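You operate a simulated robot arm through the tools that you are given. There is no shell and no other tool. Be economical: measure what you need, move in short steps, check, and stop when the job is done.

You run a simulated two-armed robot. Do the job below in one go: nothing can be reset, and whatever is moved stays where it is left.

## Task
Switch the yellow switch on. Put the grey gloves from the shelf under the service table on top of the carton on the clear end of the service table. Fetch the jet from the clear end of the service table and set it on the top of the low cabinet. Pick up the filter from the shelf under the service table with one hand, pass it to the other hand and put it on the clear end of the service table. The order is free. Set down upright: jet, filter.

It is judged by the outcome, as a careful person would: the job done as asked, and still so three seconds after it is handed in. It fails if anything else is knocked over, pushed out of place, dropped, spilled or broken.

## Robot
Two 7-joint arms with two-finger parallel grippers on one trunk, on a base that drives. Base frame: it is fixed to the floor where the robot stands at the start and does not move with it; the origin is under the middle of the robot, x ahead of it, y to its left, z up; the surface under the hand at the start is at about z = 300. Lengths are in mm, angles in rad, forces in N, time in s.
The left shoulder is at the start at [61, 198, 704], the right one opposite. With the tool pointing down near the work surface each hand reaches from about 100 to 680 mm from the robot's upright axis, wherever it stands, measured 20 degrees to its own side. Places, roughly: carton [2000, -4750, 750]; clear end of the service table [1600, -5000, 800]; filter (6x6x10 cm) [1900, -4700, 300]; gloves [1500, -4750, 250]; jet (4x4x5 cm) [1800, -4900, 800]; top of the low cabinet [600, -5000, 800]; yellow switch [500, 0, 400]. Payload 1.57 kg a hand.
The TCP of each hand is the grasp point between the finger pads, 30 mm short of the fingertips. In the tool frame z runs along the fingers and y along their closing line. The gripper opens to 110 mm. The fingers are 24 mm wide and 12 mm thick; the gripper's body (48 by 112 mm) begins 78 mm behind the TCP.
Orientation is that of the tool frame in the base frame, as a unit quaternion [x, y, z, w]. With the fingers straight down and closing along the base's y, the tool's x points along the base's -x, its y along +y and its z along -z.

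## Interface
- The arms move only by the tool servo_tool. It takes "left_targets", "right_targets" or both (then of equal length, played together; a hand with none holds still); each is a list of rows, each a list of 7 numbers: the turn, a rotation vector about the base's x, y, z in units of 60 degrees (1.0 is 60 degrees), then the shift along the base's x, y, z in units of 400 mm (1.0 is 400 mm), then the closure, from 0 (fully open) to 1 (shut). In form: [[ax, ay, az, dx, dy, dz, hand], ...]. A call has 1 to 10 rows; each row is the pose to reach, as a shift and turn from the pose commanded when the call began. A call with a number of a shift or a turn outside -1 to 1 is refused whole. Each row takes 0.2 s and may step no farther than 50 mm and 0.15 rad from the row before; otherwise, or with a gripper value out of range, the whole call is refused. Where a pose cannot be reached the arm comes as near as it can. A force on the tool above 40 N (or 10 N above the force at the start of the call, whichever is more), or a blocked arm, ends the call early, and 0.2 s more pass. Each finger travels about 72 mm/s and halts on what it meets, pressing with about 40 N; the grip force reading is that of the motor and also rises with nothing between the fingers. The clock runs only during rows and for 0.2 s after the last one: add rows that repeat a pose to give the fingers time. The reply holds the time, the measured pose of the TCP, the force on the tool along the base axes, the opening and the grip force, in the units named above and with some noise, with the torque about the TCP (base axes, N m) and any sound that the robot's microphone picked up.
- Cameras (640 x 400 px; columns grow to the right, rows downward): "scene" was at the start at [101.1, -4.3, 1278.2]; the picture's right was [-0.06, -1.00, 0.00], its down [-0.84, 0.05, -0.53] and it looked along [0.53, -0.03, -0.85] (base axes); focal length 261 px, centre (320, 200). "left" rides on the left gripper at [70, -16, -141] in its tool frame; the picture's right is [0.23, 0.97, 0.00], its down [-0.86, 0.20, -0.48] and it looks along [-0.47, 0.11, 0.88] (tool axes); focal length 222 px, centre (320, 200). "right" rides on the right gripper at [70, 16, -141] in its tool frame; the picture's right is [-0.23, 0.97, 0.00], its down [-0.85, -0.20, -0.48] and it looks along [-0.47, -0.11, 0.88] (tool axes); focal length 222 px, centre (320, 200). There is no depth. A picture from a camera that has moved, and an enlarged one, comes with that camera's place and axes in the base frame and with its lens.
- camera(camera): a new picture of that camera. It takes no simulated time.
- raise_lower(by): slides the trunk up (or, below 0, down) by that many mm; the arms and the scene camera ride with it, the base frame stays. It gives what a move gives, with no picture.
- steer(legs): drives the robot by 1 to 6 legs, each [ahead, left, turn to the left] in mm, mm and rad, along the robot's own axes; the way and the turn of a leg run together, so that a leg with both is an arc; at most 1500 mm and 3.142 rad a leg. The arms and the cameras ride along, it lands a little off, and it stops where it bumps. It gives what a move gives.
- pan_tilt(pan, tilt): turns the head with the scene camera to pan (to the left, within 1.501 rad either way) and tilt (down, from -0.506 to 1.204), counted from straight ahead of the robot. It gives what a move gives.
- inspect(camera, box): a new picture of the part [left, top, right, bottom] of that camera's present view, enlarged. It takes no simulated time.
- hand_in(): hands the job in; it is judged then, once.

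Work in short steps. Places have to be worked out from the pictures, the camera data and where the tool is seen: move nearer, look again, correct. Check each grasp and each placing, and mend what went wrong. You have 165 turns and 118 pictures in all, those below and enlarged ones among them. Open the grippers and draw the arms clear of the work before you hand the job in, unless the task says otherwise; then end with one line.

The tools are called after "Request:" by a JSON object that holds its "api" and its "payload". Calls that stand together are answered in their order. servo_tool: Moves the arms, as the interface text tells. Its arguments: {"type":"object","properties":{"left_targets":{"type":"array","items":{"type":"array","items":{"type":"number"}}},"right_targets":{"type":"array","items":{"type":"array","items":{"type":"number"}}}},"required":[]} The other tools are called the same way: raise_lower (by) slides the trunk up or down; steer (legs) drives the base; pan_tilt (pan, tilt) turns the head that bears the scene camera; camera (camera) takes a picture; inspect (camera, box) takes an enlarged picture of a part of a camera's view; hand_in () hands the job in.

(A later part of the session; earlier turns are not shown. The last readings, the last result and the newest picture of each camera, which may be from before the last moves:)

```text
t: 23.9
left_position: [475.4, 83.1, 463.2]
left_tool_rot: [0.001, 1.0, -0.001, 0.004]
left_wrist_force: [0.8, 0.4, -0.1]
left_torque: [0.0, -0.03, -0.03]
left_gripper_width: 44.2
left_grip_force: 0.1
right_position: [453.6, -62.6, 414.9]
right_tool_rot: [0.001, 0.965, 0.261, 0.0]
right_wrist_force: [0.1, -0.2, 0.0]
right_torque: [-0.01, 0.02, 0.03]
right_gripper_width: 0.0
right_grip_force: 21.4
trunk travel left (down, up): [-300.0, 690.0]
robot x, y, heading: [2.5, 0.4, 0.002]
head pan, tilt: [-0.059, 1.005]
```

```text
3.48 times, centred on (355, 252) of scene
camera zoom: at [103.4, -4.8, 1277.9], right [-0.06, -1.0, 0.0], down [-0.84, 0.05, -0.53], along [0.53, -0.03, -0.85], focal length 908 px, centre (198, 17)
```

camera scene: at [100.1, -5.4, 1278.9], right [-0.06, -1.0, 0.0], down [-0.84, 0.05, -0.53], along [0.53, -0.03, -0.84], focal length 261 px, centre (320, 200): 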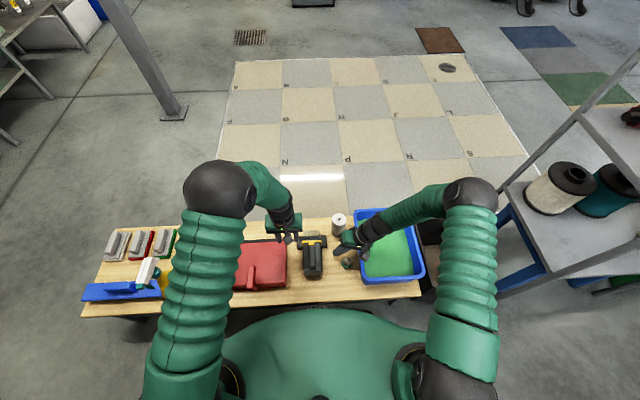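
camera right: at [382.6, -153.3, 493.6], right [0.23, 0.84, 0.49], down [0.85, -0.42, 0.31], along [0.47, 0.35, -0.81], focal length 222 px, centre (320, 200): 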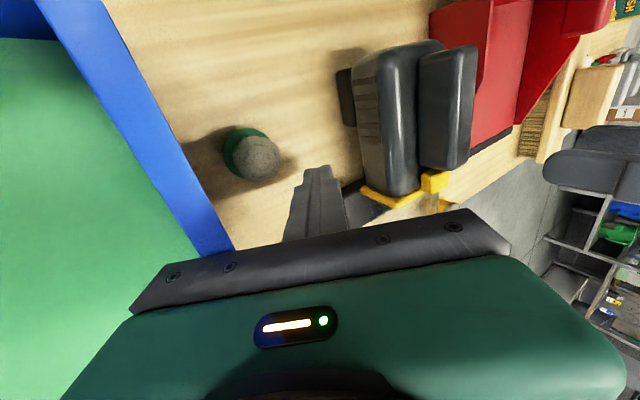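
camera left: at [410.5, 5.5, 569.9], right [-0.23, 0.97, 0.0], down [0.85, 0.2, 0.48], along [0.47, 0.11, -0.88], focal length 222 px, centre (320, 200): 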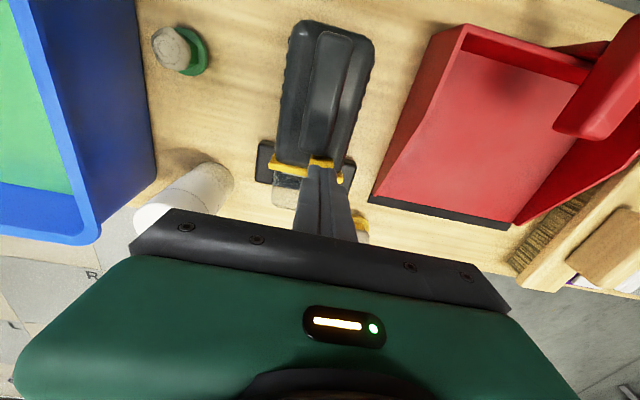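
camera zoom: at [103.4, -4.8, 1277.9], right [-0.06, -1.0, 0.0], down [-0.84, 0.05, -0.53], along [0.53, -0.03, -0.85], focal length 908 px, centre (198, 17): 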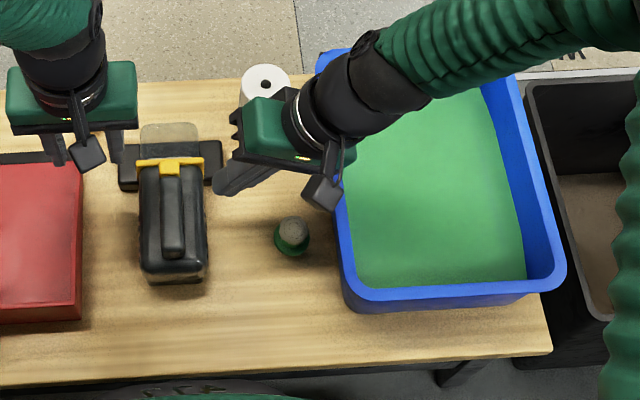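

The tray is unchanged; its rim starts near y≈−167 and reaches z≈400. With the right TCP at y≈−67 the hand clears it, so I descend beside the vacuum there.

Request:
{"api": "servo_tool", "payload": {"right_targets": [[0, 0, 0, 0, -0.012, -0.05, 1], [0, 0, 0, 0, -0.012, -0.1, 1], [0, 0, 0, 0, -0.012, -0.135, 1]]}}

Request:
{"api": "inspect", "payload": {"camera": "right", "box": [240, 80, 480, 230]}}

Request:
{"api": "inspect", "payload": {"camera": "scene", "box": [282, 220, 346, 260]}}

```text
t: 24.7
left_position: [474.6, 81.8, 462.8]
left_tool_rot: [0.001, 1.0, 0.0, 0.004]
left_wrist_force: [0.3, -0.5, 0.2]
left_torque: [0.03, -0.01, 0.02]
left_gripper_width: 44.0
left_grip_force: 0.1
right_position: [451.8, -69.1, 360.1]
right_tool_rot: [0.0, 0.965, 0.262, -0.001]
right_wrist_force: [0.1, -0.1, 0.4]
right_torque: [0.01, -0.04, 0.01]
right_gripper_width: 0.0
right_grip_force: 21.4
trunk travel left (down, up): [-300.0, 690.0]
robot x, y, heading: [-0.5, -0.6, -0.005]
head pan, tilt: [-0.059, 1.005]
```

```text
2.67 times, centred on (360, 155) of right
camera zoom: at [381.6, -125.2, 489.8], right [0.23, 0.84, 0.49], down [0.85, -0.41, 0.31], along [0.47, 0.35, -0.81], focal length 592 px, centre (213, 320)
```

zoom: 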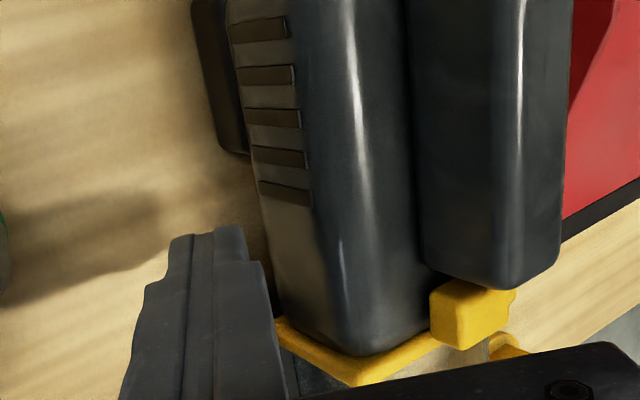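

```text
10.00 times, centred on (314, 240) of scene
camera zoom: at [103.0, -6.3, 1278.1], right [-0.06, -1.0, 0.0], down [-0.84, 0.05, -0.53], along [0.53, -0.03, -0.85], focal length 2612 px, centre (380, -200)
```

zoom: 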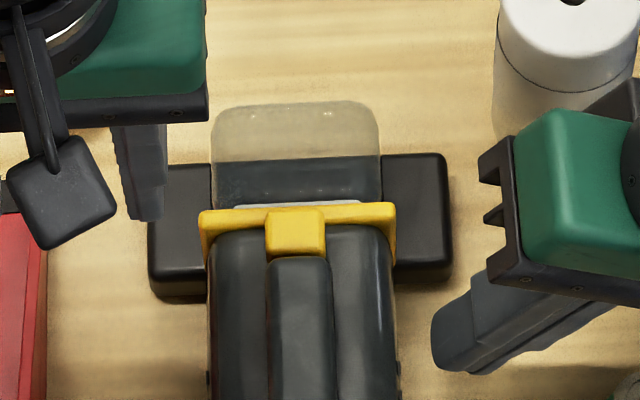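

The fingertip is about 12 mm from the vacuum's side. I push it gently by 8 mm past contact in +y to restore its place, then stay there as the brace.

Request:
{"api": "servo_tool", "payload": {"right_targets": [[0, 0, 0, 0, 0.02, 0, 1], [0, 0, 0, 0, 0.03, 0, 1], [0, 0, 0, 0, 0.037, 0, 1], [0, 0, 0, 0, 0.044, 0, 1], [0, 0, 0, 0, 0.05, 0, 1], [0, 0, 0, 0, 0.05, 0, 1]]}}

Request:
{"api": "inspect", "payload": {"camera": "scene", "box": [282, 220, 346, 260]}}

```text
t: 26.1
left_position: [475.8, 81.9, 463.4]
left_tool_rot: [0.001, 1.0, 0.001, 0.004]
left_wrist_force: [0.4, 0.1, -0.1]
left_torque: [-0.03, 0.01, 0.01]
left_gripper_width: 44.0
left_grip_force: 0.1
right_position: [453.7, -49.5, 358.4]
right_tool_rot: [0.001, 0.965, 0.262, 0.0]
right_wrist_force: [-0.4, -2.6, 1.1]
right_torque: [-0.06, 0.0, 0.01]
right_gripper_width: 0.0
right_grip_force: 21.2
trunk travel left (down, up): [-300.0, 690.0]
robot x, y, heading: [-1.2, 4.4, 0.003]
head pan, tilt: [-0.059, 1.005]
```

```text
10.00 times, centred on (314, 240) of scene
camera zoom: at [102.6, -6.4, 1278.1], right [-0.06, -1.0, 0.0], down [-0.84, 0.05, -0.53], along [0.53, -0.03, -0.85], focal length 2612 px, centre (380, -200)
```

zoom: 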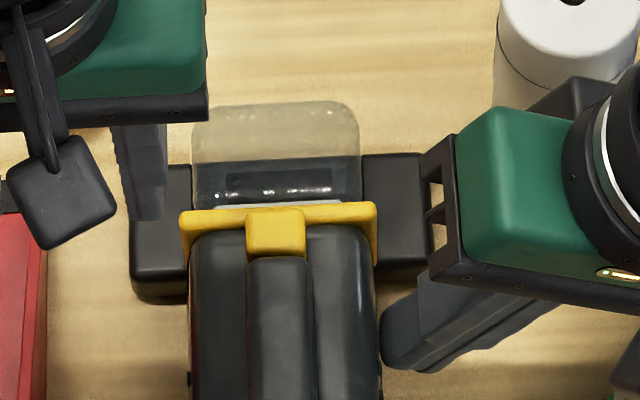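

The vacuum is back in its original place and braced. I bring the closed left fingers to the block's +y side again.

Request:
{"api": "servo_tool", "payload": {"left_targets": [[0, 0, 0, 0, -0.03, -0.03, 1], [0, 0, 0, 0, -0.06, -0.06, 1], [0, 0, 0, 0, -0.09, -0.09, 1], [0, 0, 0, 0, -0.09, -0.135, 1], [0, 0, 0, 0, -0.09, -0.135, 1]]}}

Request:
{"api": "inspect", "payload": {"camera": "left", "box": [240, 100, 400, 200]}}

```text
t: 27.3
left_position: [476.4, 46.3, 409.6]
left_tool_rot: [0.001, 1.0, 0.0, 0.005]
left_wrist_force: [0.6, -0.3, -0.1]
left_torque: [0.0, 0.0, -0.02]
left_gripper_width: 0.0
left_grip_force: 21.2
right_position: [453.8, -48.6, 358.3]
right_tool_rot: [0.001, 0.965, 0.262, 0.0]
right_wrist_force: [0.3, -1.4, -0.7]
right_torque: [-0.05, 0.0, -0.01]
right_gripper_width: 0.0
right_grip_force: 21.0
trunk travel left (down, up): [-300.0, 690.0]
robot x, y, heading: [-2.5, -2.0, -0.002]
head pan, tilt: [-0.059, 1.005]
```

```text
4.00 times, centred on (320, 150) of left
camera zoom: at [404.6, 31.2, 548.0], right [-0.23, 0.97, 0.0], down [0.85, 0.2, 0.49], along [0.47, 0.11, -0.87], focal length 888 px, centre (320, 400)
```

zoom: 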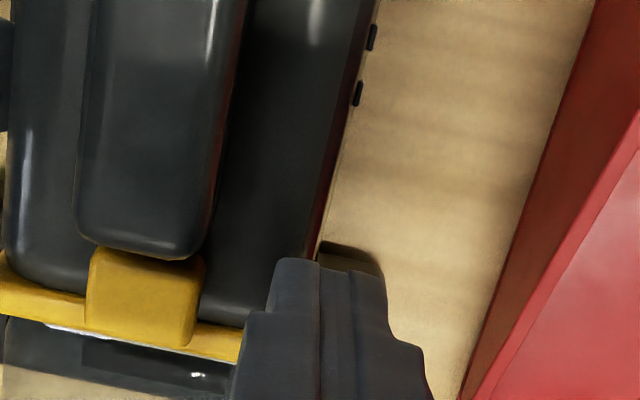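

There is about an 11 mm gap to the block. I push slowly toward −y against the brace.

Request:
{"api": "servo_tool", "payload": {"left_targets": [[0, 0, 0, 0, -0.015, 0, 1], [0, 0, 0, 0, -0.024, 0, 1], [0, 0, 0, 0, -0.03, 0, 1], [0, 0, 0, 0, -0.036, 0, 1], [0, 0, 0, 0, -0.042, 0, 1], [0, 0, 0, 0, -0.048, 0, 1], [0, 0, 0, 0, -0.054, 0, 1]]}}

Request:
{"api": "inspect", "payload": {"camera": "left", "box": [240, 100, 400, 200]}}

Request:
{"api": "inspect", "payload": {"camera": "scene", "box": [282, 220, 346, 260]}}

```text
t: 28.9
left_position: [475.3, 24.8, 409.0]
left_tool_rot: [0.001, 1.0, -0.001, 0.006]
left_wrist_force: [2.4, 11.3, 5.3]
left_torque: [0.27, 0.11, -0.11]
left_gripper_width: 0.1
left_grip_force: 21.2
right_position: [453.4, -48.6, 360.8]
right_tool_rot: [0.0, 0.965, 0.262, 0.0]
right_wrist_force: [-1.7, -7.7, 5.0]
right_torque: [-0.01, 0.03, 0.02]
right_gripper_width: 0.0
right_grip_force: 21.6
trunk travel left (down, up): [-300.0, 690.0]
robot x, y, heading: [-0.3, 1.2, -0.002]
head pan, tilt: [-0.059, 1.005]
heard: click
```

```text
4.00 times, centred on (320, 150) of left
camera zoom: at [404.0, 10.1, 547.8], right [-0.23, 0.97, 0.0], down [0.85, 0.2, 0.49], along [0.47, 0.11, -0.87], focal length 888 px, centre (320, 400)
```

zoom: 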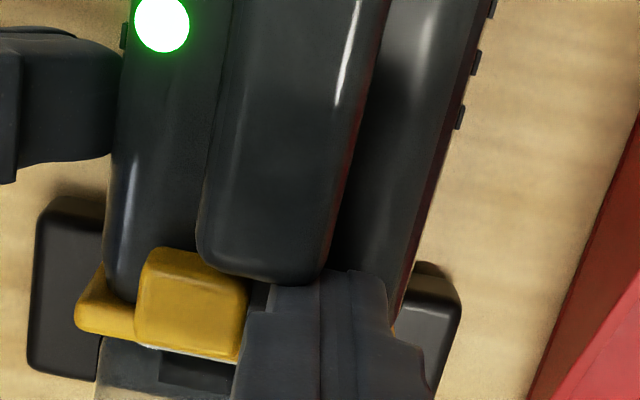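

```text
10.00 times, centred on (314, 240) of scene
camera zoom: at [101.5, -5.8, 1278.4], right [-0.06, -1.0, 0.0], down [-0.84, 0.05, -0.53], along [0.53, -0.03, -0.85], focal length 2612 px, centre (380, -200)
```

zoom: 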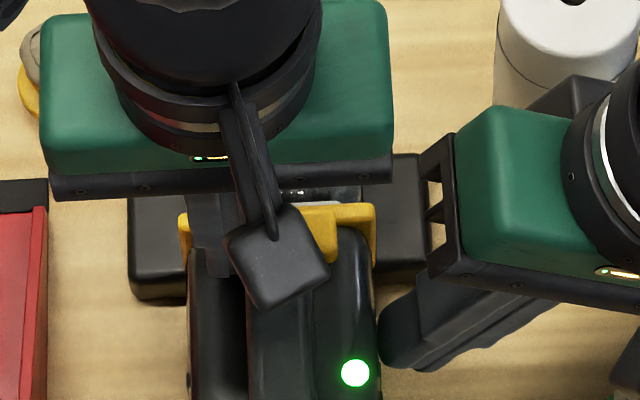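

Click heard and a green light came on, so the switch is on with the vacuum in place. I withdraw both hands clear.

Request:
{"api": "servo_tool", "payload": {"left_targets": [[0, 0, 0, 0, 0.04, 0, 1], [0, 0, 0, 0, 0.08, 0.08, 1], [0, 0, 0, 0, 0.16, 0.16, 0.8], [0, 0, 0, -0.02, 0.24, 0.24, 0.6], [0, 0, 0, -0.04, 0.3, 0.34, 0.4], [0, 0, 0, -0.06, 0.36, 0.44, 0.2], [0, 0, 0, -0.08, 0.42, 0.54, 0], [0, 0, 0, -0.1, 0.46, 0.64, 0], [0, 0, 0, -0.12, 0.46, 0.74, 0], [0, 0, 0, -0.14, 0.46, 0.84, 0]], "right_targets": [[0, 0, 0, 0, -0.03, 0, 1], [0, 0, 0, 0, -0.03, 0.1, 1], [0, 0, 0, 0, -0.03, 0.2, 1], [0, 0, 0, 0, -0.05, 0.31, 0.8], [-0.12, 0, 0, -0.02, -0.08, 0.42, 0.6], [-0.24, 0, 0, -0.05, -0.12, 0.53, 0.4], [-0.36, 0, 0, -0.08, -0.16, 0.63, 0.2], [-0.5, 0, 0, -0.11, -0.2, 0.73, 0], [-0.5, 0, 0, -0.14, -0.23, 0.83, 0], [-0.5, 0, 0, -0.16, -0.25, 0.92, 0]]}}

Request:
{"api": "camera", "payload": {"camera": "scene"}}

```text
t: 31.1
left_position: [419.9, 211.5, 743.1]
left_tool_rot: [0.0, 1.0, -0.001, 0.004]
left_wrist_force: [-0.1, -1.5, 1.0]
left_torque: [-0.01, 0.02, 0.01]
left_gripper_width: 109.9
left_grip_force: 0.1
right_position: [388.2, -150.8, 727.5]
right_tool_rot: [0.0, 1.0, 0.002, -0.001]
right_wrist_force: [0.4, 1.0, 0.0]
right_torque: [0.03, -0.01, 0.02]
right_gripper_width: 110.3
right_grip_force: 0.1
trunk travel left (down, up): [-300.0, 690.0]
robot x, y, heading: [2.4, 0.1, 0.004]
head pan, tilt: [-0.059, 1.005]
```

```text
77 pictures are left
camera scene: at [99.5, -5.6, 1278.3], right [-0.06, -1.0, 0.0], down [-0.84, 0.05, -0.54], along [0.53, -0.03, -0.84], focal length 261 px, centre (320, 200)
```

scene: 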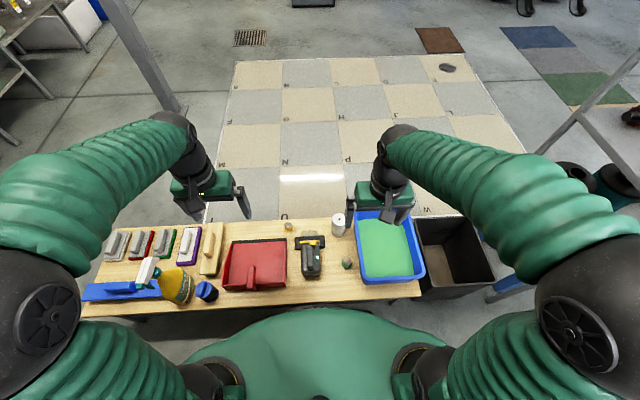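

The bench is tidy. Now I look right toward the service table (around [1700, −4850]) to plan the drive.

Request:
{"api": "pan_tilt", "payload": {"pan": -1.25, "tilt": 0.3}}

Request:
{"api": "camera", "payload": {"camera": "scene"}}

```text
t: 32.5
left_position: [423.2, 211.8, 743.3]
left_tool_rot: [0.0, 1.0, -0.001, 0.004]
left_wrist_force: [0.0, -0.5, 0.0]
left_torque: [0.0, 0.0, -0.02]
left_gripper_width: 110.1
left_grip_force: 0.0
right_position: [388.6, -151.9, 726.9]
right_tool_rot: [0.0, 1.0, 0.003, 0.0]
right_wrist_force: [-0.8, 0.0, -0.3]
right_torque: [-0.02, 0.02, 0.01]
right_gripper_width: 109.8
right_grip_force: 0.1
trunk travel left (down, up): [-300.0, 690.0]
robot x, y, heading: [-2.0, -1.2, -0.0]
head pan, tilt: [-1.25, 0.3]
```

```text
76 pictures are left
camera scene: at [61.8, -89.5, 1338.2], right [-0.95, -0.32, 0.0], down [-0.1, 0.28, -0.95], along [0.3, -0.91, -0.3], focal length 261 px, centre (320, 200)
```

scene: 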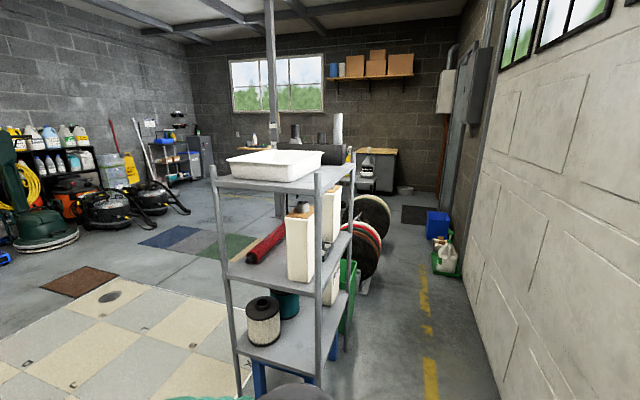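

The service table is about 4.8 m to the right, behind a nearby shelf unit; the right aisle looks tight. I check the left side for a way around the bench onto the open checkered floor.

Request:
{"api": "pan_tilt", "payload": {"pan": 1.1, "tilt": 0.5}}

Request:
{"api": "camera", "payload": {"camera": "scene"}}

Request:
{"api": "pan_tilt", "payload": {"pan": -1.5, "tilt": 0.7}}

Request:
{"api": "camera", "payload": {"camera": "scene"}}

```text
t: 34.7
left_position: [423.3, 211.6, 742.4]
left_tool_rot: [0.001, 1.0, -0.001, 0.004]
left_wrist_force: [-0.1, -0.7, -0.1]
left_torque: [0.0, 0.01, -0.01]
left_gripper_width: 109.9
left_grip_force: 0.1
right_position: [389.4, -150.8, 725.3]
right_tool_rot: [0.0, 1.0, 0.003, 0.0]
right_wrist_force: [0.0, 0.1, 0.7]
right_torque: [0.01, 0.0, -0.03]
right_gripper_width: 109.7
right_grip_force: 0.0
trunk travel left (down, up): [-300.0, 690.0]
robot x, y, heading: [1.2, 1.2, -0.001]
head pan, tilt: [1.1, 0.499]
```

```text
75 pictures are left
camera scene: at [73.6, 80.3, 1319.8], right [0.89, -0.46, 0.0], down [-0.22, -0.43, -0.88], along [0.4, 0.78, -0.48], focal length 261 px, centre (320, 200)
```

scene: 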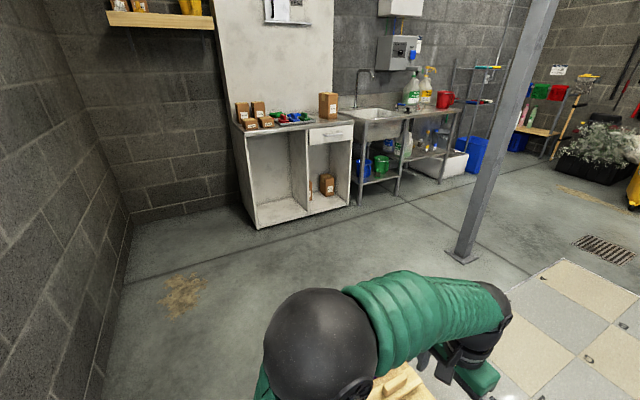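

```text
t: 37.0
left_position: [422.3, 211.6, 741.7]
left_tool_rot: [0.001, 1.0, -0.001, 0.004]
left_wrist_force: [0.4, -0.7, -0.2]
left_torque: [0.02, 0.05, 0.04]
left_gripper_width: 110.2
left_grip_force: 0.1
right_position: [389.7, -150.4, 725.4]
right_tool_rot: [0.001, 1.0, 0.003, 0.0]
right_wrist_force: [-0.8, 0.3, -0.4]
right_torque: [0.0, 0.01, -0.01]
right_gripper_width: 110.0
right_grip_force: 0.0
trunk travel left (down, up): [-300.0, 690.0]
robot x, y, heading: [5.0, -1.5, -0.003]
head pan, tilt: [-1.499, 0.7]
```

```text
74 pictures are left
camera scene: at [38.3, -85.6, 1302.1], right [-1.0, -0.07, 0.0], down [-0.05, 0.64, -0.76], along [0.05, -0.76, -0.64], focal length 261 px, centre (320, 200)
```

scene: 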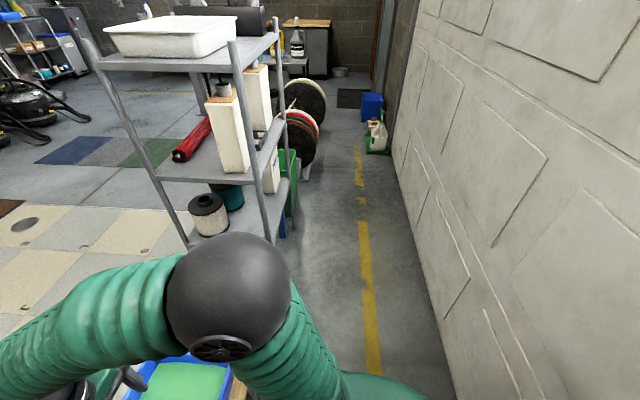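

The left side is open: the sink counter front is at y≈1960, the bench ends at y≈800, and a post stands at about [1690, 915]. I drive left around the bench, forward, turn right, then head toward −y along x≈1100–1400.

Request:
{"api": "steer", "payload": {"legs": [[-60, 0, 0], [0, 1380, 0], [1140, 0, 0], [0, 0, -1.571], [1380, 0, 0], [700, 300, 0]]}}

Request:
{"api": "pan_tilt", "payload": {"pan": 0, "tilt": 0.35}}

Request:
{"api": "camera", "payload": {"camera": "scene"}}

```text
t: 64.1
left_position: [1476.2, -1181.7, 741.9]
left_tool_rot: [0.73, 0.684, -0.004, 0.002]
left_wrist_force: [0.4, 0.0, -0.3]
left_torque: [0.0, 0.0, 0.01]
left_gripper_width: 110.0
left_grip_force: 0.0
right_position: [1116.8, -1125.1, 725.7]
right_tool_rot: [0.73, 0.684, 0.002, 0.002]
right_wrist_force: [-0.1, -0.3, 0.8]
right_torque: [-0.01, 0.01, -0.01]
right_gripper_width: 110.0
right_grip_force: 0.0
trunk travel left (down, up): [-300.0, 690.0]
robot x, y, heading: [1290.6, -745.3, -1.636]
head pan, tilt: [-1.499, 0.7]
```

```text
t: 65.7
left_position: [1475.1, -1180.2, 742.4]
left_tool_rot: [0.73, 0.683, -0.003, 0.001]
left_wrist_force: [0.7, 0.0, -0.1]
left_torque: [0.0, -0.01, -0.01]
left_gripper_width: 110.1
left_grip_force: 0.0
right_position: [1117.3, -1124.1, 726.3]
right_tool_rot: [0.73, 0.683, 0.002, 0.002]
right_wrist_force: [-0.5, 0.7, -0.6]
right_torque: [0.01, -0.01, 0.04]
right_gripper_width: 110.0
right_grip_force: 0.0
trunk travel left (down, up): [-300.0, 690.0]
robot x, y, heading: [1293.7, -746.9, -1.638]
head pan, tilt: [0.0, 0.351]
```

```text
73 pictures are left
camera scene: at [1284.5, -872.0, 1333.4], right [-1.0, 0.07, 0.0], down [0.02, 0.34, -0.94], along [-0.06, -0.94, -0.35], focal length 261 px, centre (320, 200)
```

scene: 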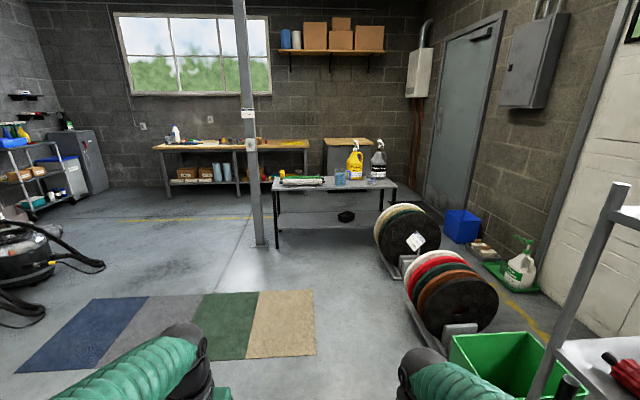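

I see the wooden service table at the far wall (its right end clear), the low cabinet right of it, and a metal table in between. I enlarge this area.

Request:
{"api": "inspect", "payload": {"camera": "scene", "box": [140, 110, 420, 260]}}

Request:
{"api": "inspect", "payload": {"camera": "scene", "box": [150, 120, 320, 200]}}

```text
2.29 times, centred on (280, 185) of scene
camera zoom: at [1284.5, -872.0, 1333.4], right [-1.0, 0.07, 0.0], down [0.02, 0.34, -0.94], along [-0.06, -0.94, -0.35], focal length 597 px, centre (411, 234)
```

zoom: 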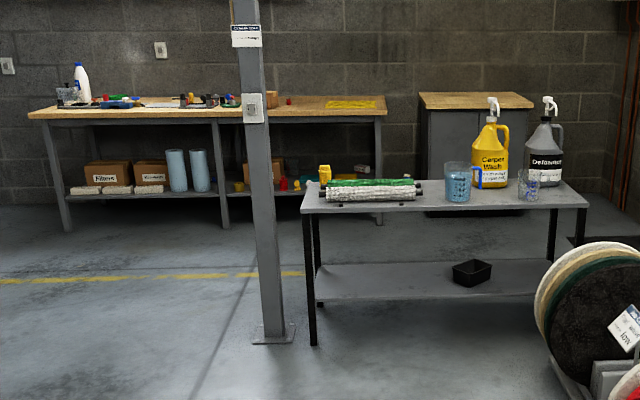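

```text
3.76 times, centred on (235, 160) of scene
camera zoom: at [1284.5, -872.0, 1333.4], right [-1.0, 0.07, 0.0], down [0.02, 0.34, -0.94], along [-0.06, -0.94, -0.35], focal length 983 px, centre (640, 351)
```

zoom: 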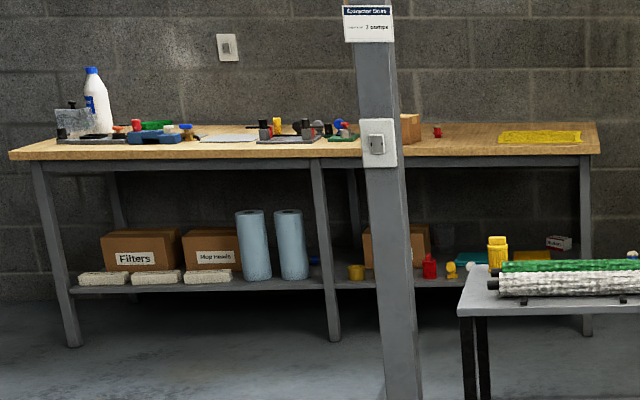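

The jet (small red) is at the clear end of the service table, whose front edge is at y≈−4620 and top at z≈740, with a lower shelf at z≈206. I drive around the post at [1750, −3180] on its left (x≈2370) to y≈−4050.

Request:
{"api": "steer", "payload": {"legs": [[0, 0, 0.066], [700, 1080, 0], [1400, 0, 0], [1180, 0, 0]]}}

Request:
{"api": "pan_tilt", "payload": {"pan": -0.5, "tilt": 0.6}}

Request:
{"api": "camera", "payload": {"camera": "scene"}}

```text
t: 84.8
left_position: [2664.1, -4435.4, 742.2]
left_tool_rot: [0.693, 0.721, -0.003, 0.003]
left_wrist_force: [0.1, 0.2, -0.3]
left_torque: [-0.01, 0.02, 0.01]
left_gripper_width: 110.0
left_grip_force: 0.0
right_position: [2302.5, -4416.0, 726.0]
right_tool_rot: [0.693, 0.721, 0.002, 0.001]
right_wrist_force: [-0.3, 0.9, -0.1]
right_torque: [0.01, -0.03, -0.02]
right_gripper_width: 110.2
right_grip_force: 0.1
trunk travel left (down, up): [-300.0, 690.0]
robot x, y, heading: [2435.7, -4020.7, -1.538]
head pan, tilt: [0.0, 0.351]
```

```text
t: 85.7
left_position: [2663.2, -4435.1, 742.7]
left_tool_rot: [0.694, 0.72, -0.004, 0.002]
left_wrist_force: [0.7, 0.6, 0.9]
left_torque: [0.03, -0.03, -0.02]
left_gripper_width: 110.0
left_grip_force: 0.0
right_position: [2301.4, -4415.8, 726.6]
right_tool_rot: [0.694, 0.72, 0.002, 0.003]
right_wrist_force: [0.2, 0.1, 0.9]
right_torque: [-0.01, -0.02, -0.03]
right_gripper_width: 110.0
right_grip_force: 0.1
trunk travel left (down, up): [-300.0, 690.0]
robot x, y, heading: [2435.0, -4022.3, -1.533]
head pan, tilt: [-0.499, 0.6]
```

```text
70 pictures are left
camera scene: at [2398.1, -4134.4, 1310.7], right [-0.9, 0.44, 0.0], down [0.25, 0.51, -0.82], along [-0.37, -0.74, -0.57], focal length 261 px, centre (320, 200)
```

scene: 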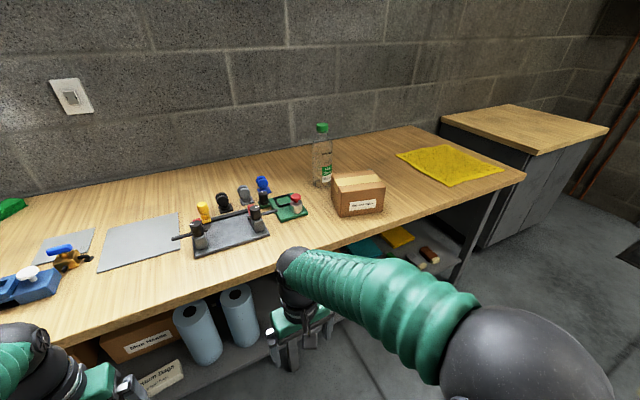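

I can see the carton at about [1915, −4783] and a yellow cloth at the clear end. I move right so I stand before the clear end and look again.

Request:
{"api": "steer", "payload": {"legs": [[0, 0, -0.036], [0, -650, 0]]}}

Request:
{"api": "pan_tilt", "payload": {"pan": 0.0, "tilt": 0.75}}

Request:
{"api": "camera", "payload": {"camera": "scene"}}

```text
t: 89.7
left_position: [2010.5, -4444.5, 743.1]
left_tool_rot: [0.707, 0.707, -0.005, 0.002]
left_wrist_force: [-0.1, 0.6, 0.4]
left_torque: [-0.03, -0.01, 0.01]
left_gripper_width: 110.1
left_grip_force: 0.2
right_position: [1648.4, -4411.4, 726.8]
right_tool_rot: [0.707, 0.708, 0.0, 0.002]
right_wrist_force: [-0.1, -0.2, 0.1]
right_torque: [0.01, -0.02, -0.02]
right_gripper_width: 109.6
right_grip_force: 0.1
trunk travel left (down, up): [-300.0, 690.0]
robot x, y, heading: [1799.0, -4023.0, -1.571]
head pan, tilt: [-0.499, 0.6]
```

```text
t: 90.6
left_position: [2009.7, -4443.5, 742.6]
left_tool_rot: [0.707, 0.707, -0.004, 0.003]
left_wrist_force: [0.4, 0.2, 0.4]
left_torque: [0.03, 0.02, 0.03]
left_gripper_width: 109.9
left_grip_force: 0.0
right_position: [1649.3, -4410.8, 727.0]
right_tool_rot: [0.707, 0.708, 0.001, 0.002]
right_wrist_force: [0.2, 0.1, 0.1]
right_torque: [-0.04, 0.02, -0.04]
right_gripper_width: 110.1
right_grip_force: 0.1
trunk travel left (down, up): [-300.0, 690.0]
robot x, y, heading: [1793.8, -4023.3, -1.574]
head pan, tilt: [0.0, 0.75]
```

```text
69 pictures are left
camera scene: at [1796.9, -4139.1, 1297.8], right [-1.0, 0.0, 0.0], down [0.0, 0.68, -0.73], along [0.0, -0.73, -0.68], focal length 261 px, centre (320, 200)
```

scene: 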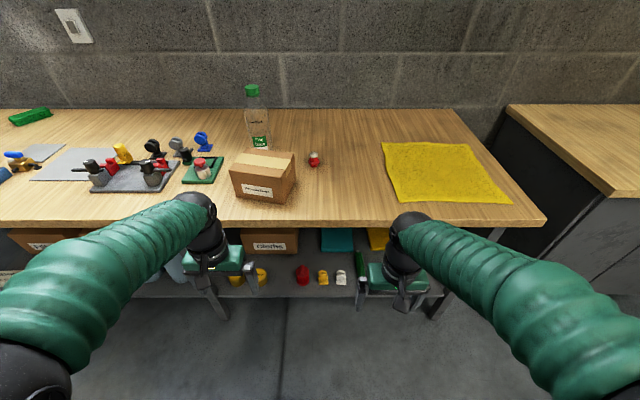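

I now face the table squarely. The jet (red and white) is at about [1819, −4929, 740], right behind the carton. First I raise the trunk and drive closer to fetch the jet with the right hand.

Request:
{"api": "raise_lower", "payload": {"by": 400}}

Request:
{"api": "steer", "payload": {"legs": [[250, 0, 0]]}}

Request:
{"api": "camera", "payload": {"camera": "right"}}

```text
t: 94.4
left_position: [2008.4, -4444.5, 1143.3]
left_tool_rot: [0.707, 0.708, -0.005, 0.003]
left_wrist_force: [0.5, 0.2, -0.1]
left_torque: [-0.01, -0.01, 0.01]
left_gripper_width: 110.1
left_grip_force: 0.1
right_position: [1646.6, -4411.5, 1126.6]
right_tool_rot: [0.707, 0.707, 0.001, 0.003]
right_wrist_force: [-0.1, 0.7, 0.4]
right_torque: [-0.03, 0.0, 0.01]
right_gripper_width: 109.9
right_grip_force: 0.2
trunk travel left (down, up): [-700.0, 290.0]
robot x, y, heading: [1795.7, -4022.7, -1.566]
head pan, tilt: [0.0, 0.75]
```

```text
t: 96.2
left_position: [2007.9, -4694.0, 1144.7]
left_tool_rot: [0.707, 0.707, -0.005, 0.003]
left_wrist_force: [-1.2, 0.1, 0.2]
left_torque: [-0.01, -0.01, 0.01]
left_gripper_width: 109.9
left_grip_force: 0.1
right_position: [1646.2, -4661.9, 1128.1]
right_tool_rot: [0.707, 0.707, 0.0, 0.003]
right_wrist_force: [0.7, -0.4, -0.5]
right_torque: [0.01, 0.01, 0.01]
right_gripper_width: 110.1
right_grip_force: 0.1
trunk travel left (down, up): [-700.0, 290.0]
robot x, y, heading: [1796.8, -4277.2, -1.574]
head pan, tilt: [0.0, 0.75]
```

```text
68 pictures are left
camera right: at [1662.2, -4589.9, 1268.7], right [0.97, -0.23, 0.01], down [-0.2, -0.85, 0.48], along [-0.1, -0.47, -0.88], focal length 222 px, centre (320, 200)
```

right: 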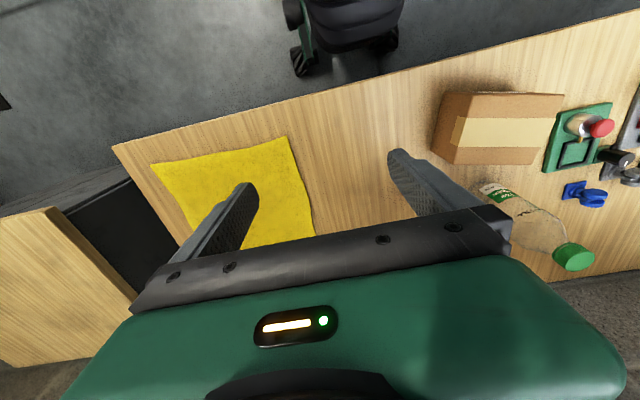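

The jet is hidden under the gripper in this view. I move the right hand above the jet's estimated place at z≈930 and look.

Request:
{"api": "servo_tool", "payload": {"right_targets": [[0, 0, 0, 0.054, -0.083, -0.06, 0], [0, 0, 0, 0.108, -0.167, -0.12, 0], [0, 0, 0, 0.162, -0.25, -0.18, 0], [0, 0, 0, 0.216, -0.334, -0.24, 0], [0, 0, 0, 0.27, -0.417, -0.3, 0], [0, 0, 0, 0.324, -0.5, -0.36, 0], [0, 0, 0, 0.378, -0.58, -0.42, 0], [0, 0, 0, 0.432, -0.65, -0.48, 0]]}}

Request:
{"api": "camera", "payload": {"camera": "right"}}

Request:
{"api": "camera", "payload": {"camera": "scene"}}

```text
t: 98.0
left_position: [2010.0, -4697.5, 1141.7]
left_tool_rot: [0.708, 0.707, -0.004, 0.002]
left_wrist_force: [0.7, 0.5, -0.2]
left_torque: [0.01, 0.0, 0.0]
left_gripper_width: 110.2
left_grip_force: 0.0
right_position: [1819.6, -4921.6, 929.4]
right_tool_rot: [0.707, 0.707, 0.002, 0.0]
right_wrist_force: [-0.2, 0.1, 0.2]
right_torque: [0.0, 0.0, 0.01]
right_gripper_width: 109.8
right_grip_force: 0.1
trunk travel left (down, up): [-700.0, 290.0]
robot x, y, heading: [1799.2, -4276.8, -1.574]
head pan, tilt: [0.0, 0.75]
```

```text
67 pictures are left
camera right: at [1836.0, -4851.1, 1070.9], right [0.97, -0.23, 0.0], down [-0.2, -0.86, 0.48], along [-0.11, -0.46, -0.88], focal length 222 px, centre (320, 200)
```

right: 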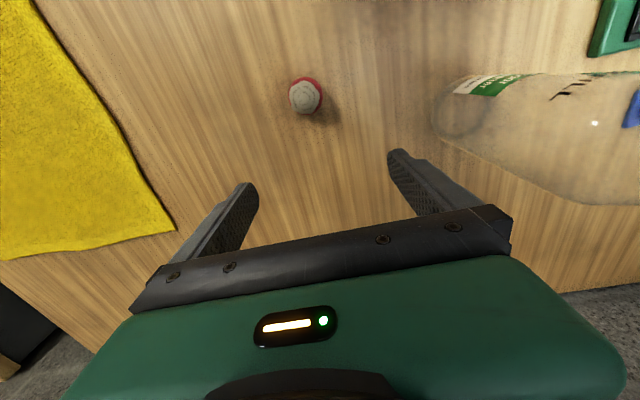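

```text
66 pictures are left
camera scene: at [1799.3, -4395.9, 1697.5], right [-1.0, 0.0, 0.0], down [0.0, 0.69, -0.73], along [0.0, -0.73, -0.69], focal length 261 px, centre (320, 200)
```

scene: 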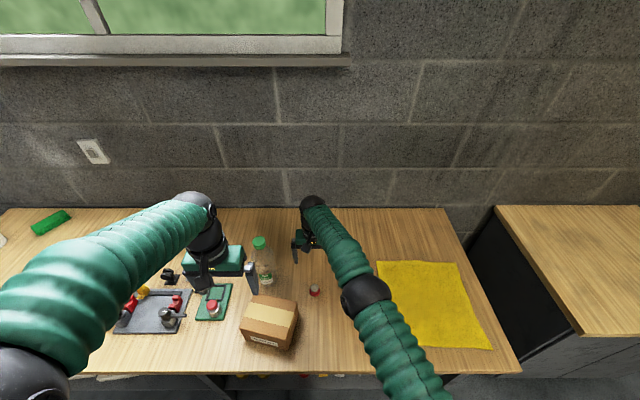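

Triangulating from both views puts the jet at about [1817, −4861, 805] (table top ≈ 780). I centre the hand over it and go lower.

Request:
{"api": "servo_tool", "payload": {"right_targets": [[0, 0, 0, 0, 0.1, 0, 0.2], [0, 0, 0, -0.005, 0.15, -0.05, 0.3], [0, 0, 0, -0.005, 0.15, -0.1, 0.3], [0, 0, 0, -0.005, 0.15, -0.12, 0.3]]}}

Request:
{"api": "camera", "payload": {"camera": "right"}}

```text
t: 99.0
left_position: [2009.2, -4693.4, 1144.7]
left_tool_rot: [0.707, 0.707, -0.003, 0.003]
left_wrist_force: [0.7, -0.5, 0.1]
left_torque: [-0.03, 0.0, 0.01]
left_gripper_width: 110.0
left_grip_force: 0.0
right_position: [1817.7, -4860.0, 886.5]
right_tool_rot: [0.707, 0.707, 0.0, 0.003]
right_wrist_force: [0.0, 0.5, 0.7]
right_torque: [-0.01, 0.03, -0.01]
right_gripper_width: 76.9
right_grip_force: 0.2
trunk travel left (down, up): [-700.0, 290.0]
robot x, y, heading: [1795.9, -4273.1, -1.576]
head pan, tilt: [0.0, 0.75]
```

```text
65 pictures are left
camera right: at [1833.0, -4789.4, 1027.6], right [0.97, -0.23, 0.01], down [-0.2, -0.85, 0.48], along [-0.1, -0.47, -0.88], focal length 222 px, centre (320, 200)
```

right: 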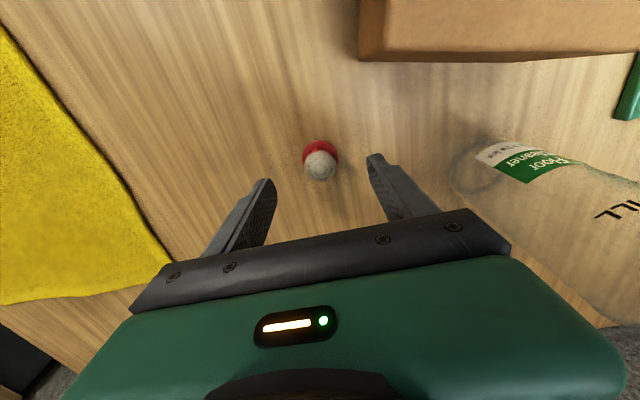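

The jet's base is at [1816, −4861, 783], right between the fingers. I descend to TCP z≈828 and close on it.

Request:
{"api": "servo_tool", "payload": {"right_targets": [[0, 0, 0, -0.003, 0, -0.06, 0.4], [0, 0, 0, -0.003, -0.002, -0.11, 0.4], [0, 0, 0, -0.003, -0.002, -0.146, 0.4], [0, 0, 0, -0.003, -0.002, -0.146, 0.6], [0, 0, 0, -0.003, -0.002, -0.146, 0.85], [0, 0, 0, -0.003, -0.002, -0.146, 0.85]]}}

Request:
{"api": "camera", "payload": {"camera": "right"}}

```text
t: 100.5
left_position: [2009.2, -4694.9, 1143.2]
left_tool_rot: [0.708, 0.706, -0.005, 0.003]
left_wrist_force: [-0.3, 1.1, -0.3]
left_torque: [-0.01, -0.04, -0.01]
left_gripper_width: 109.8
left_grip_force: 0.0
right_position: [1814.9, -4862.1, 827.6]
right_tool_rot: [0.707, 0.707, 0.002, 0.003]
right_wrist_force: [-0.3, -0.2, -0.8]
right_torque: [-0.01, 0.03, -0.03]
right_gripper_width: 37.3
right_grip_force: 40.0
trunk travel left (down, up): [-700.0, 290.0]
robot x, y, heading: [1798.9, -4273.0, -1.574]
head pan, tilt: [0.0, 0.75]
```

```text
64 pictures are left
camera right: at [1831.7, -4791.6, 969.2], right [0.97, -0.23, 0.0], down [-0.2, -0.85, 0.48], along [-0.1, -0.47, -0.88], focal length 222 px, centre (320, 200)
```

right: 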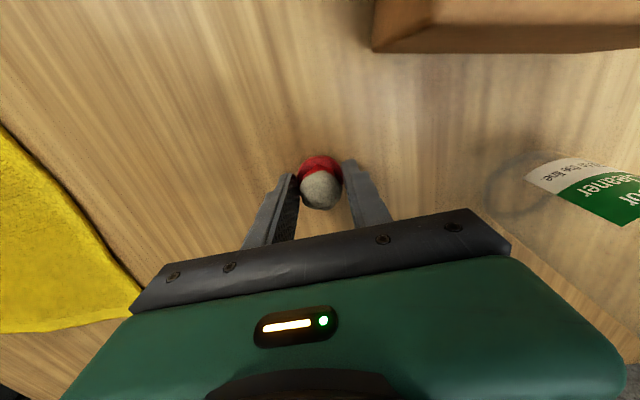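

The jet is gripped (37 mm, 40 N). I lift it straight up and draw it back.

Request:
{"api": "servo_tool", "payload": {"right_targets": [[0, 0, 0, 0, 0, 0.1, 0.85], [0, 0, 0, 0, 0, 0.2, 0.85], [0, 0, 0, 0, 0, 0.32, 0.85], [0, 0, 0, 0, 0, 0.44, 0.85], [0, 0, 0, -0.05, 0.08, 0.5, 0.85], [0, 0, 0, -0.1, 0.16, 0.55, 0.85], [0, 0, 0, -0.15, 0.24, 0.6, 0.85], [0, 0, 0, -0.2, 0.32, 0.62, 0.85], [0, 0, 0, -0.25, 0.4, 0.64, 0.85]]}}

Request:
{"api": "pan_tilt", "payload": {"pan": -0.7, "tilt": 0.7}}

Request:
{"api": "camera", "payload": {"camera": "scene"}}

```text
t: 102.5
left_position: [2007.6, -4694.8, 1144.2]
left_tool_rot: [0.708, 0.706, -0.005, 0.004]
left_wrist_force: [-0.6, 0.4, -0.5]
left_torque: [-0.01, -0.05, 0.0]
left_gripper_width: 110.1
left_grip_force: 0.1
right_position: [1714.3, -4701.9, 1084.8]
right_tool_rot: [0.707, 0.707, 0.001, 0.003]
right_wrist_force: [-0.8, -0.2, -0.2]
right_torque: [-0.04, 0.0, -0.02]
right_gripper_width: 37.2
right_grip_force: 40.0
trunk travel left (down, up): [-700.0, 290.0]
robot x, y, heading: [1796.4, -4272.0, -1.576]
head pan, tilt: [0.0, 0.75]
```

```text
t: 103.5
left_position: [2009.5, -4695.8, 1143.2]
left_tool_rot: [0.708, 0.706, -0.005, 0.004]
left_wrist_force: [-0.3, 0.2, 0.9]
left_torque: [-0.01, 0.02, 0.02]
left_gripper_width: 110.2
left_grip_force: 0.0
right_position: [1715.0, -4703.0, 1084.1]
right_tool_rot: [0.706, 0.708, 0.001, 0.002]
right_wrist_force: [0.2, 0.0, -0.2]
right_torque: [0.03, -0.03, -0.01]
right_gripper_width: 37.3
right_grip_force: 40.1
trunk travel left (down, up): [-700.0, 290.0]
robot x, y, heading: [1797.8, -4276.6, -1.573]
head pan, tilt: [-0.7, 0.7]
```

```text
63 pictures are left
camera scene: at [1742.5, -4373.4, 1702.0], right [-0.76, 0.64, 0.0], down [0.41, 0.49, -0.76], along [-0.49, -0.58, -0.65], focal length 261 px, centre (320, 200)
```

scene: 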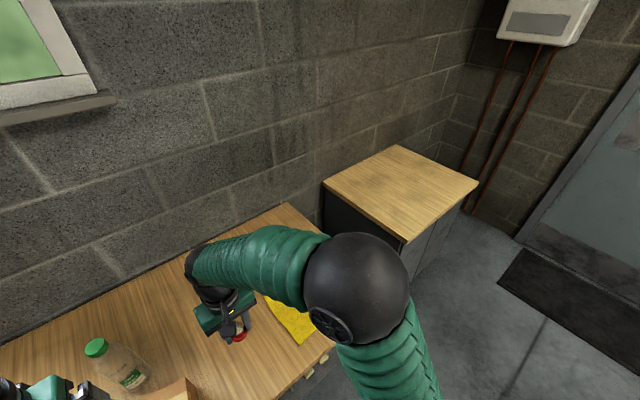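

The low cabinet's top spans about x 302–940, y −5290 to −4706. I strafe right about 1080 mm with the jet held high.

Request:
{"api": "steer", "payload": {"legs": [[0, -1080, 0]]}}

Request:
{"api": "pan_tilt", "payload": {"pan": 0.0, "tilt": 0.8}}

Request:
{"api": "camera", "payload": {"camera": "scene"}}

```text
t: 109.1
left_position: [930.8, -4701.7, 1142.6]
left_tool_rot: [0.699, 0.715, -0.005, 0.002]
left_wrist_force: [-1.6, 0.9, -0.4]
left_torque: [0.01, 0.02, 0.01]
left_gripper_width: 110.1
left_grip_force: 0.0
right_position: [638.0, -4716.9, 1085.2]
right_tool_rot: [0.699, 0.715, 0.001, 0.002]
right_wrist_force: [0.3, -0.2, -0.7]
right_torque: [0.03, 0.04, -0.02]
right_gripper_width: 37.4
right_grip_force: 39.7
trunk travel left (down, up): [-700.0, 290.0]
robot x, y, heading: [708.4, -4284.6, -1.547]
head pan, tilt: [-0.7, 0.7]
```

```text
t: 110.2
left_position: [928.2, -4699.3, 1143.4]
left_tool_rot: [0.699, 0.715, -0.004, 0.004]
left_wrist_force: [0.2, -0.1, 0.8]
left_torque: [-0.02, -0.03, 0.01]
left_gripper_width: 109.9
left_grip_force: 0.2
right_position: [635.2, -4715.4, 1084.3]
right_tool_rot: [0.699, 0.715, 0.001, 0.001]
right_wrist_force: [0.0, -0.3, -0.6]
right_torque: [0.01, 0.01, -0.03]
right_gripper_width: 37.1
right_grip_force: 39.9
trunk travel left (down, up): [-700.0, 290.0]
robot x, y, heading: [706.7, -4286.4, -1.547]
head pan, tilt: [0.0, 0.799]
```

```text
62 pictures are left
camera scene: at [709.3, -4400.4, 1693.7], right [-1.0, -0.02, 0.0], down [-0.02, 0.72, -0.7], along [0.01, -0.7, -0.72], focal length 261 px, centre (320, 200)
```

scene: 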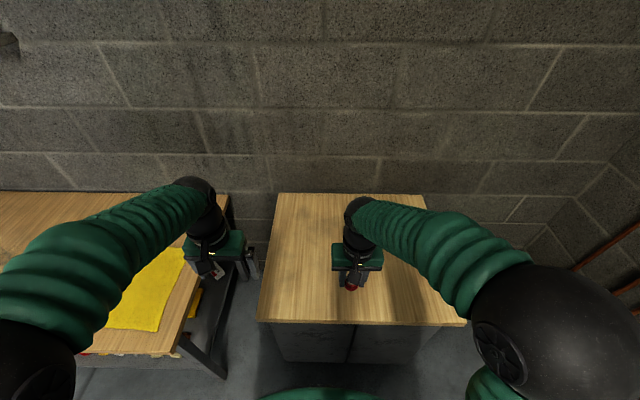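

The cabinet top is at z≈785 with its front edge at y≈−4712. I move the jet over it to y≈−4840 and lower to about 20 mm above the surface.

Request:
{"api": "servo_tool", "payload": {"right_targets": [[0, 0, 0, 0, -0.1, 0, 0.85], [0, 0, 0, 0, -0.2, 0, 0.85], [0, 0, 0, 0, -0.31, -0.02, 0.85], [0, 0, 0, 0, -0.31, -0.14, 0.85], [0, 0, 0, 0, -0.31, -0.26, 0.85], [0, 0, 0, 0, -0.31, -0.38, 0.85], [0, 0, 0, 0, -0.31, -0.49, 0.85], [0, 0, 0, 0, -0.31, -0.58, 0.85]]}}

Request:
{"api": "camera", "payload": {"camera": "right"}}

```text
t: 112.0
left_position: [927.8, -4701.9, 1144.2]
left_tool_rot: [0.7, 0.714, -0.003, 0.004]
left_wrist_force: [-0.4, -0.1, -0.5]
left_torque: [-0.02, -0.02, 0.02]
left_gripper_width: 110.0
left_grip_force: 0.1
right_position: [635.5, -4840.0, 854.2]
right_tool_rot: [0.7, 0.715, 0.0, 0.003]
right_wrist_force: [0.3, -0.3, -0.5]
right_torque: [0.01, 0.01, 0.04]
right_gripper_width: 37.1
right_grip_force: 40.1
trunk travel left (down, up): [-700.0, 290.0]
robot x, y, heading: [705.4, -4286.3, -1.545]
head pan, tilt: [0.0, 0.799]
```

```text
61 pictures are left
camera right: at [649.3, -4768.3, 995.1], right [0.98, -0.2, 0.01], down [-0.18, -0.86, 0.48], along [-0.09, -0.47, -0.88], focal length 222 px, centre (320, 200)
```

right: 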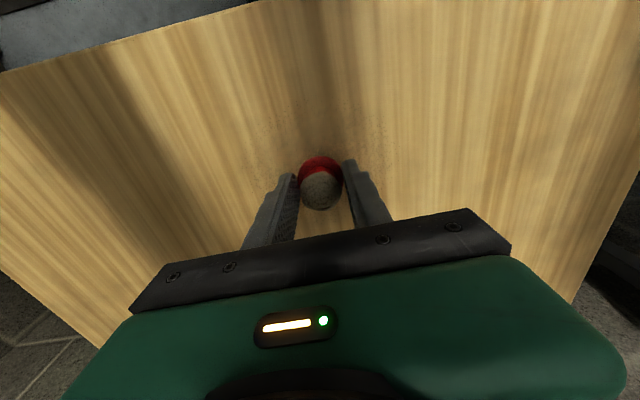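

The jet is well inside the top. I lower it in small steps until contact shows in the force.

Request:
{"api": "servo_tool", "payload": {"right_targets": [[0, 0, 0, 0, 0, -0.015, 0.85], [0, 0, 0, 0, 0, -0.03, 0.85], [0, 0, 0, 0, 0, -0.042, 0.85], [0, 0, 0, 0, 0, -0.05, 0.85], [0, 0, 0, 0, 0, -0.056, 0.85]]}}

```text
t: 113.2
left_position: [929.5, -4696.7, 1145.1]
left_tool_rot: [0.699, 0.715, -0.006, 0.004]
left_wrist_force: [-0.4, -0.4, -1.4]
left_torque: [-0.01, -0.03, 0.01]
left_gripper_width: 109.9
left_grip_force: 0.0
right_position: [636.3, -4839.9, 833.1]
right_tool_rot: [0.699, 0.715, -0.001, 0.005]
right_wrist_force: [1.7, -1.7, 32.6]
right_torque: [-0.13, -0.02, -0.01]
right_gripper_width: 37.7
right_grip_force: 39.3
trunk travel left (down, up): [-700.0, 290.0]
robot x, y, heading: [707.0, -4287.0, -1.55]
head pan, tilt: [0.0, 0.799]
```

Contact is at TCP z≈833, so it stands on the cabinet. I ease off, open, and rise.

Request:
{"api": "servo_tool", "payload": {"right_targets": [[0, 0, 0, 0, 0, 0.003, 0.85], [0, 0, 0, 0, 0, 0.003, 0.5], [0, 0, 0, 0, 0, 0.003, 0.3], [0, 0, 0, 0, 0, 0.08, 0.3], [0, 0, 0, 0, 0, 0.2, 0.3], [0, 0, 0, 0, 0, 0.32, 0.2], [0, 0, 0, 0, 0.1, 0.4, 0], [0, 0, 0, 0, 0.2, 0.46, 0], [0, 0, 0, 0, 0.3, 0.52, 0]]}}

Request:
{"api": "camera", "payload": {"camera": "scene"}}

```text
refused: row 7 steps farther than a row can; nothing moved
```

```text
60 pictures are left
camera scene: at [711.1, -4394.1, 1694.4], right [-1.0, -0.02, 0.0], down [-0.02, 0.72, -0.7], along [0.01, -0.7, -0.72], focal length 261 px, centre (320, 200)
```

scene: 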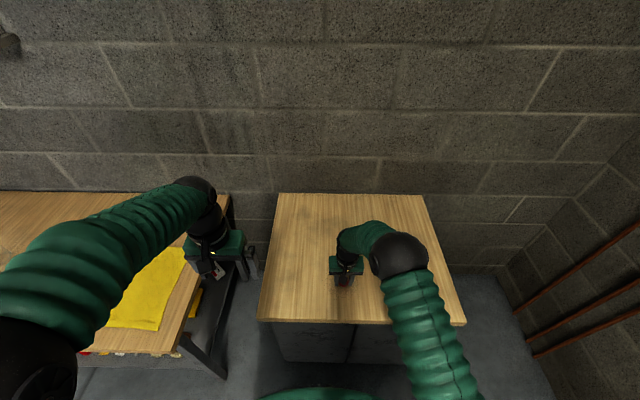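

One row was slightly too long; I resend with shorter steps.

Request:
{"api": "servo_tool", "payload": {"right_targets": [[0, 0, 0, 0, 0, 0.003, 0.85], [0, 0, 0, 0, 0, 0.003, 0.5], [0, 0, 0, 0, 0, 0.003, 0.3], [0, 0, 0, 0, 0, 0.08, 0.3], [0, 0, 0, 0, 0, 0.2, 0.3], [0, 0, 0, 0, 0, 0.32, 0.2], [0, 0, 0, 0, 0.08, 0.4, 0], [0, 0, 0, 0, 0.18, 0.45, 0], [0, 0, 0, 0, 0.28, 0.5, 0]]}}

Request:
{"api": "inspect", "payload": {"camera": "scene", "box": [250, 180, 480, 340]}}

```text
t: 115.2
left_position: [928.9, -4699.7, 1144.0]
left_tool_rot: [0.7, 0.715, -0.005, 0.003]
left_wrist_force: [-0.3, 1.7, -0.4]
left_torque: [-0.02, 0.01, 0.04]
left_gripper_width: 110.0
left_grip_force: 0.0
right_position: [636.9, -4728.0, 1029.5]
right_tool_rot: [0.699, 0.715, 0.0, 0.003]
right_wrist_force: [-0.3, -0.2, 0.0]
right_torque: [-0.02, -0.02, -0.02]
right_gripper_width: 109.9
right_grip_force: 0.2
trunk travel left (down, up): [-700.0, 290.0]
robot x, y, heading: [706.2, -4287.5, -1.546]
head pan, tilt: [0.0, 0.799]
```

```text
2.50 times, centred on (365, 260) of scene
camera zoom: at [709.3, -4398.3, 1693.8], right [-1.0, -0.02, 0.0], down [-0.02, 0.72, -0.7], along [0.02, -0.7, -0.72], focal length 653 px, centre (208, 50)
```

zoom: 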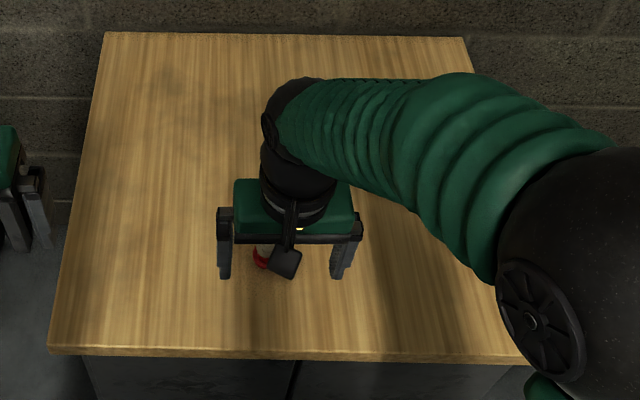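

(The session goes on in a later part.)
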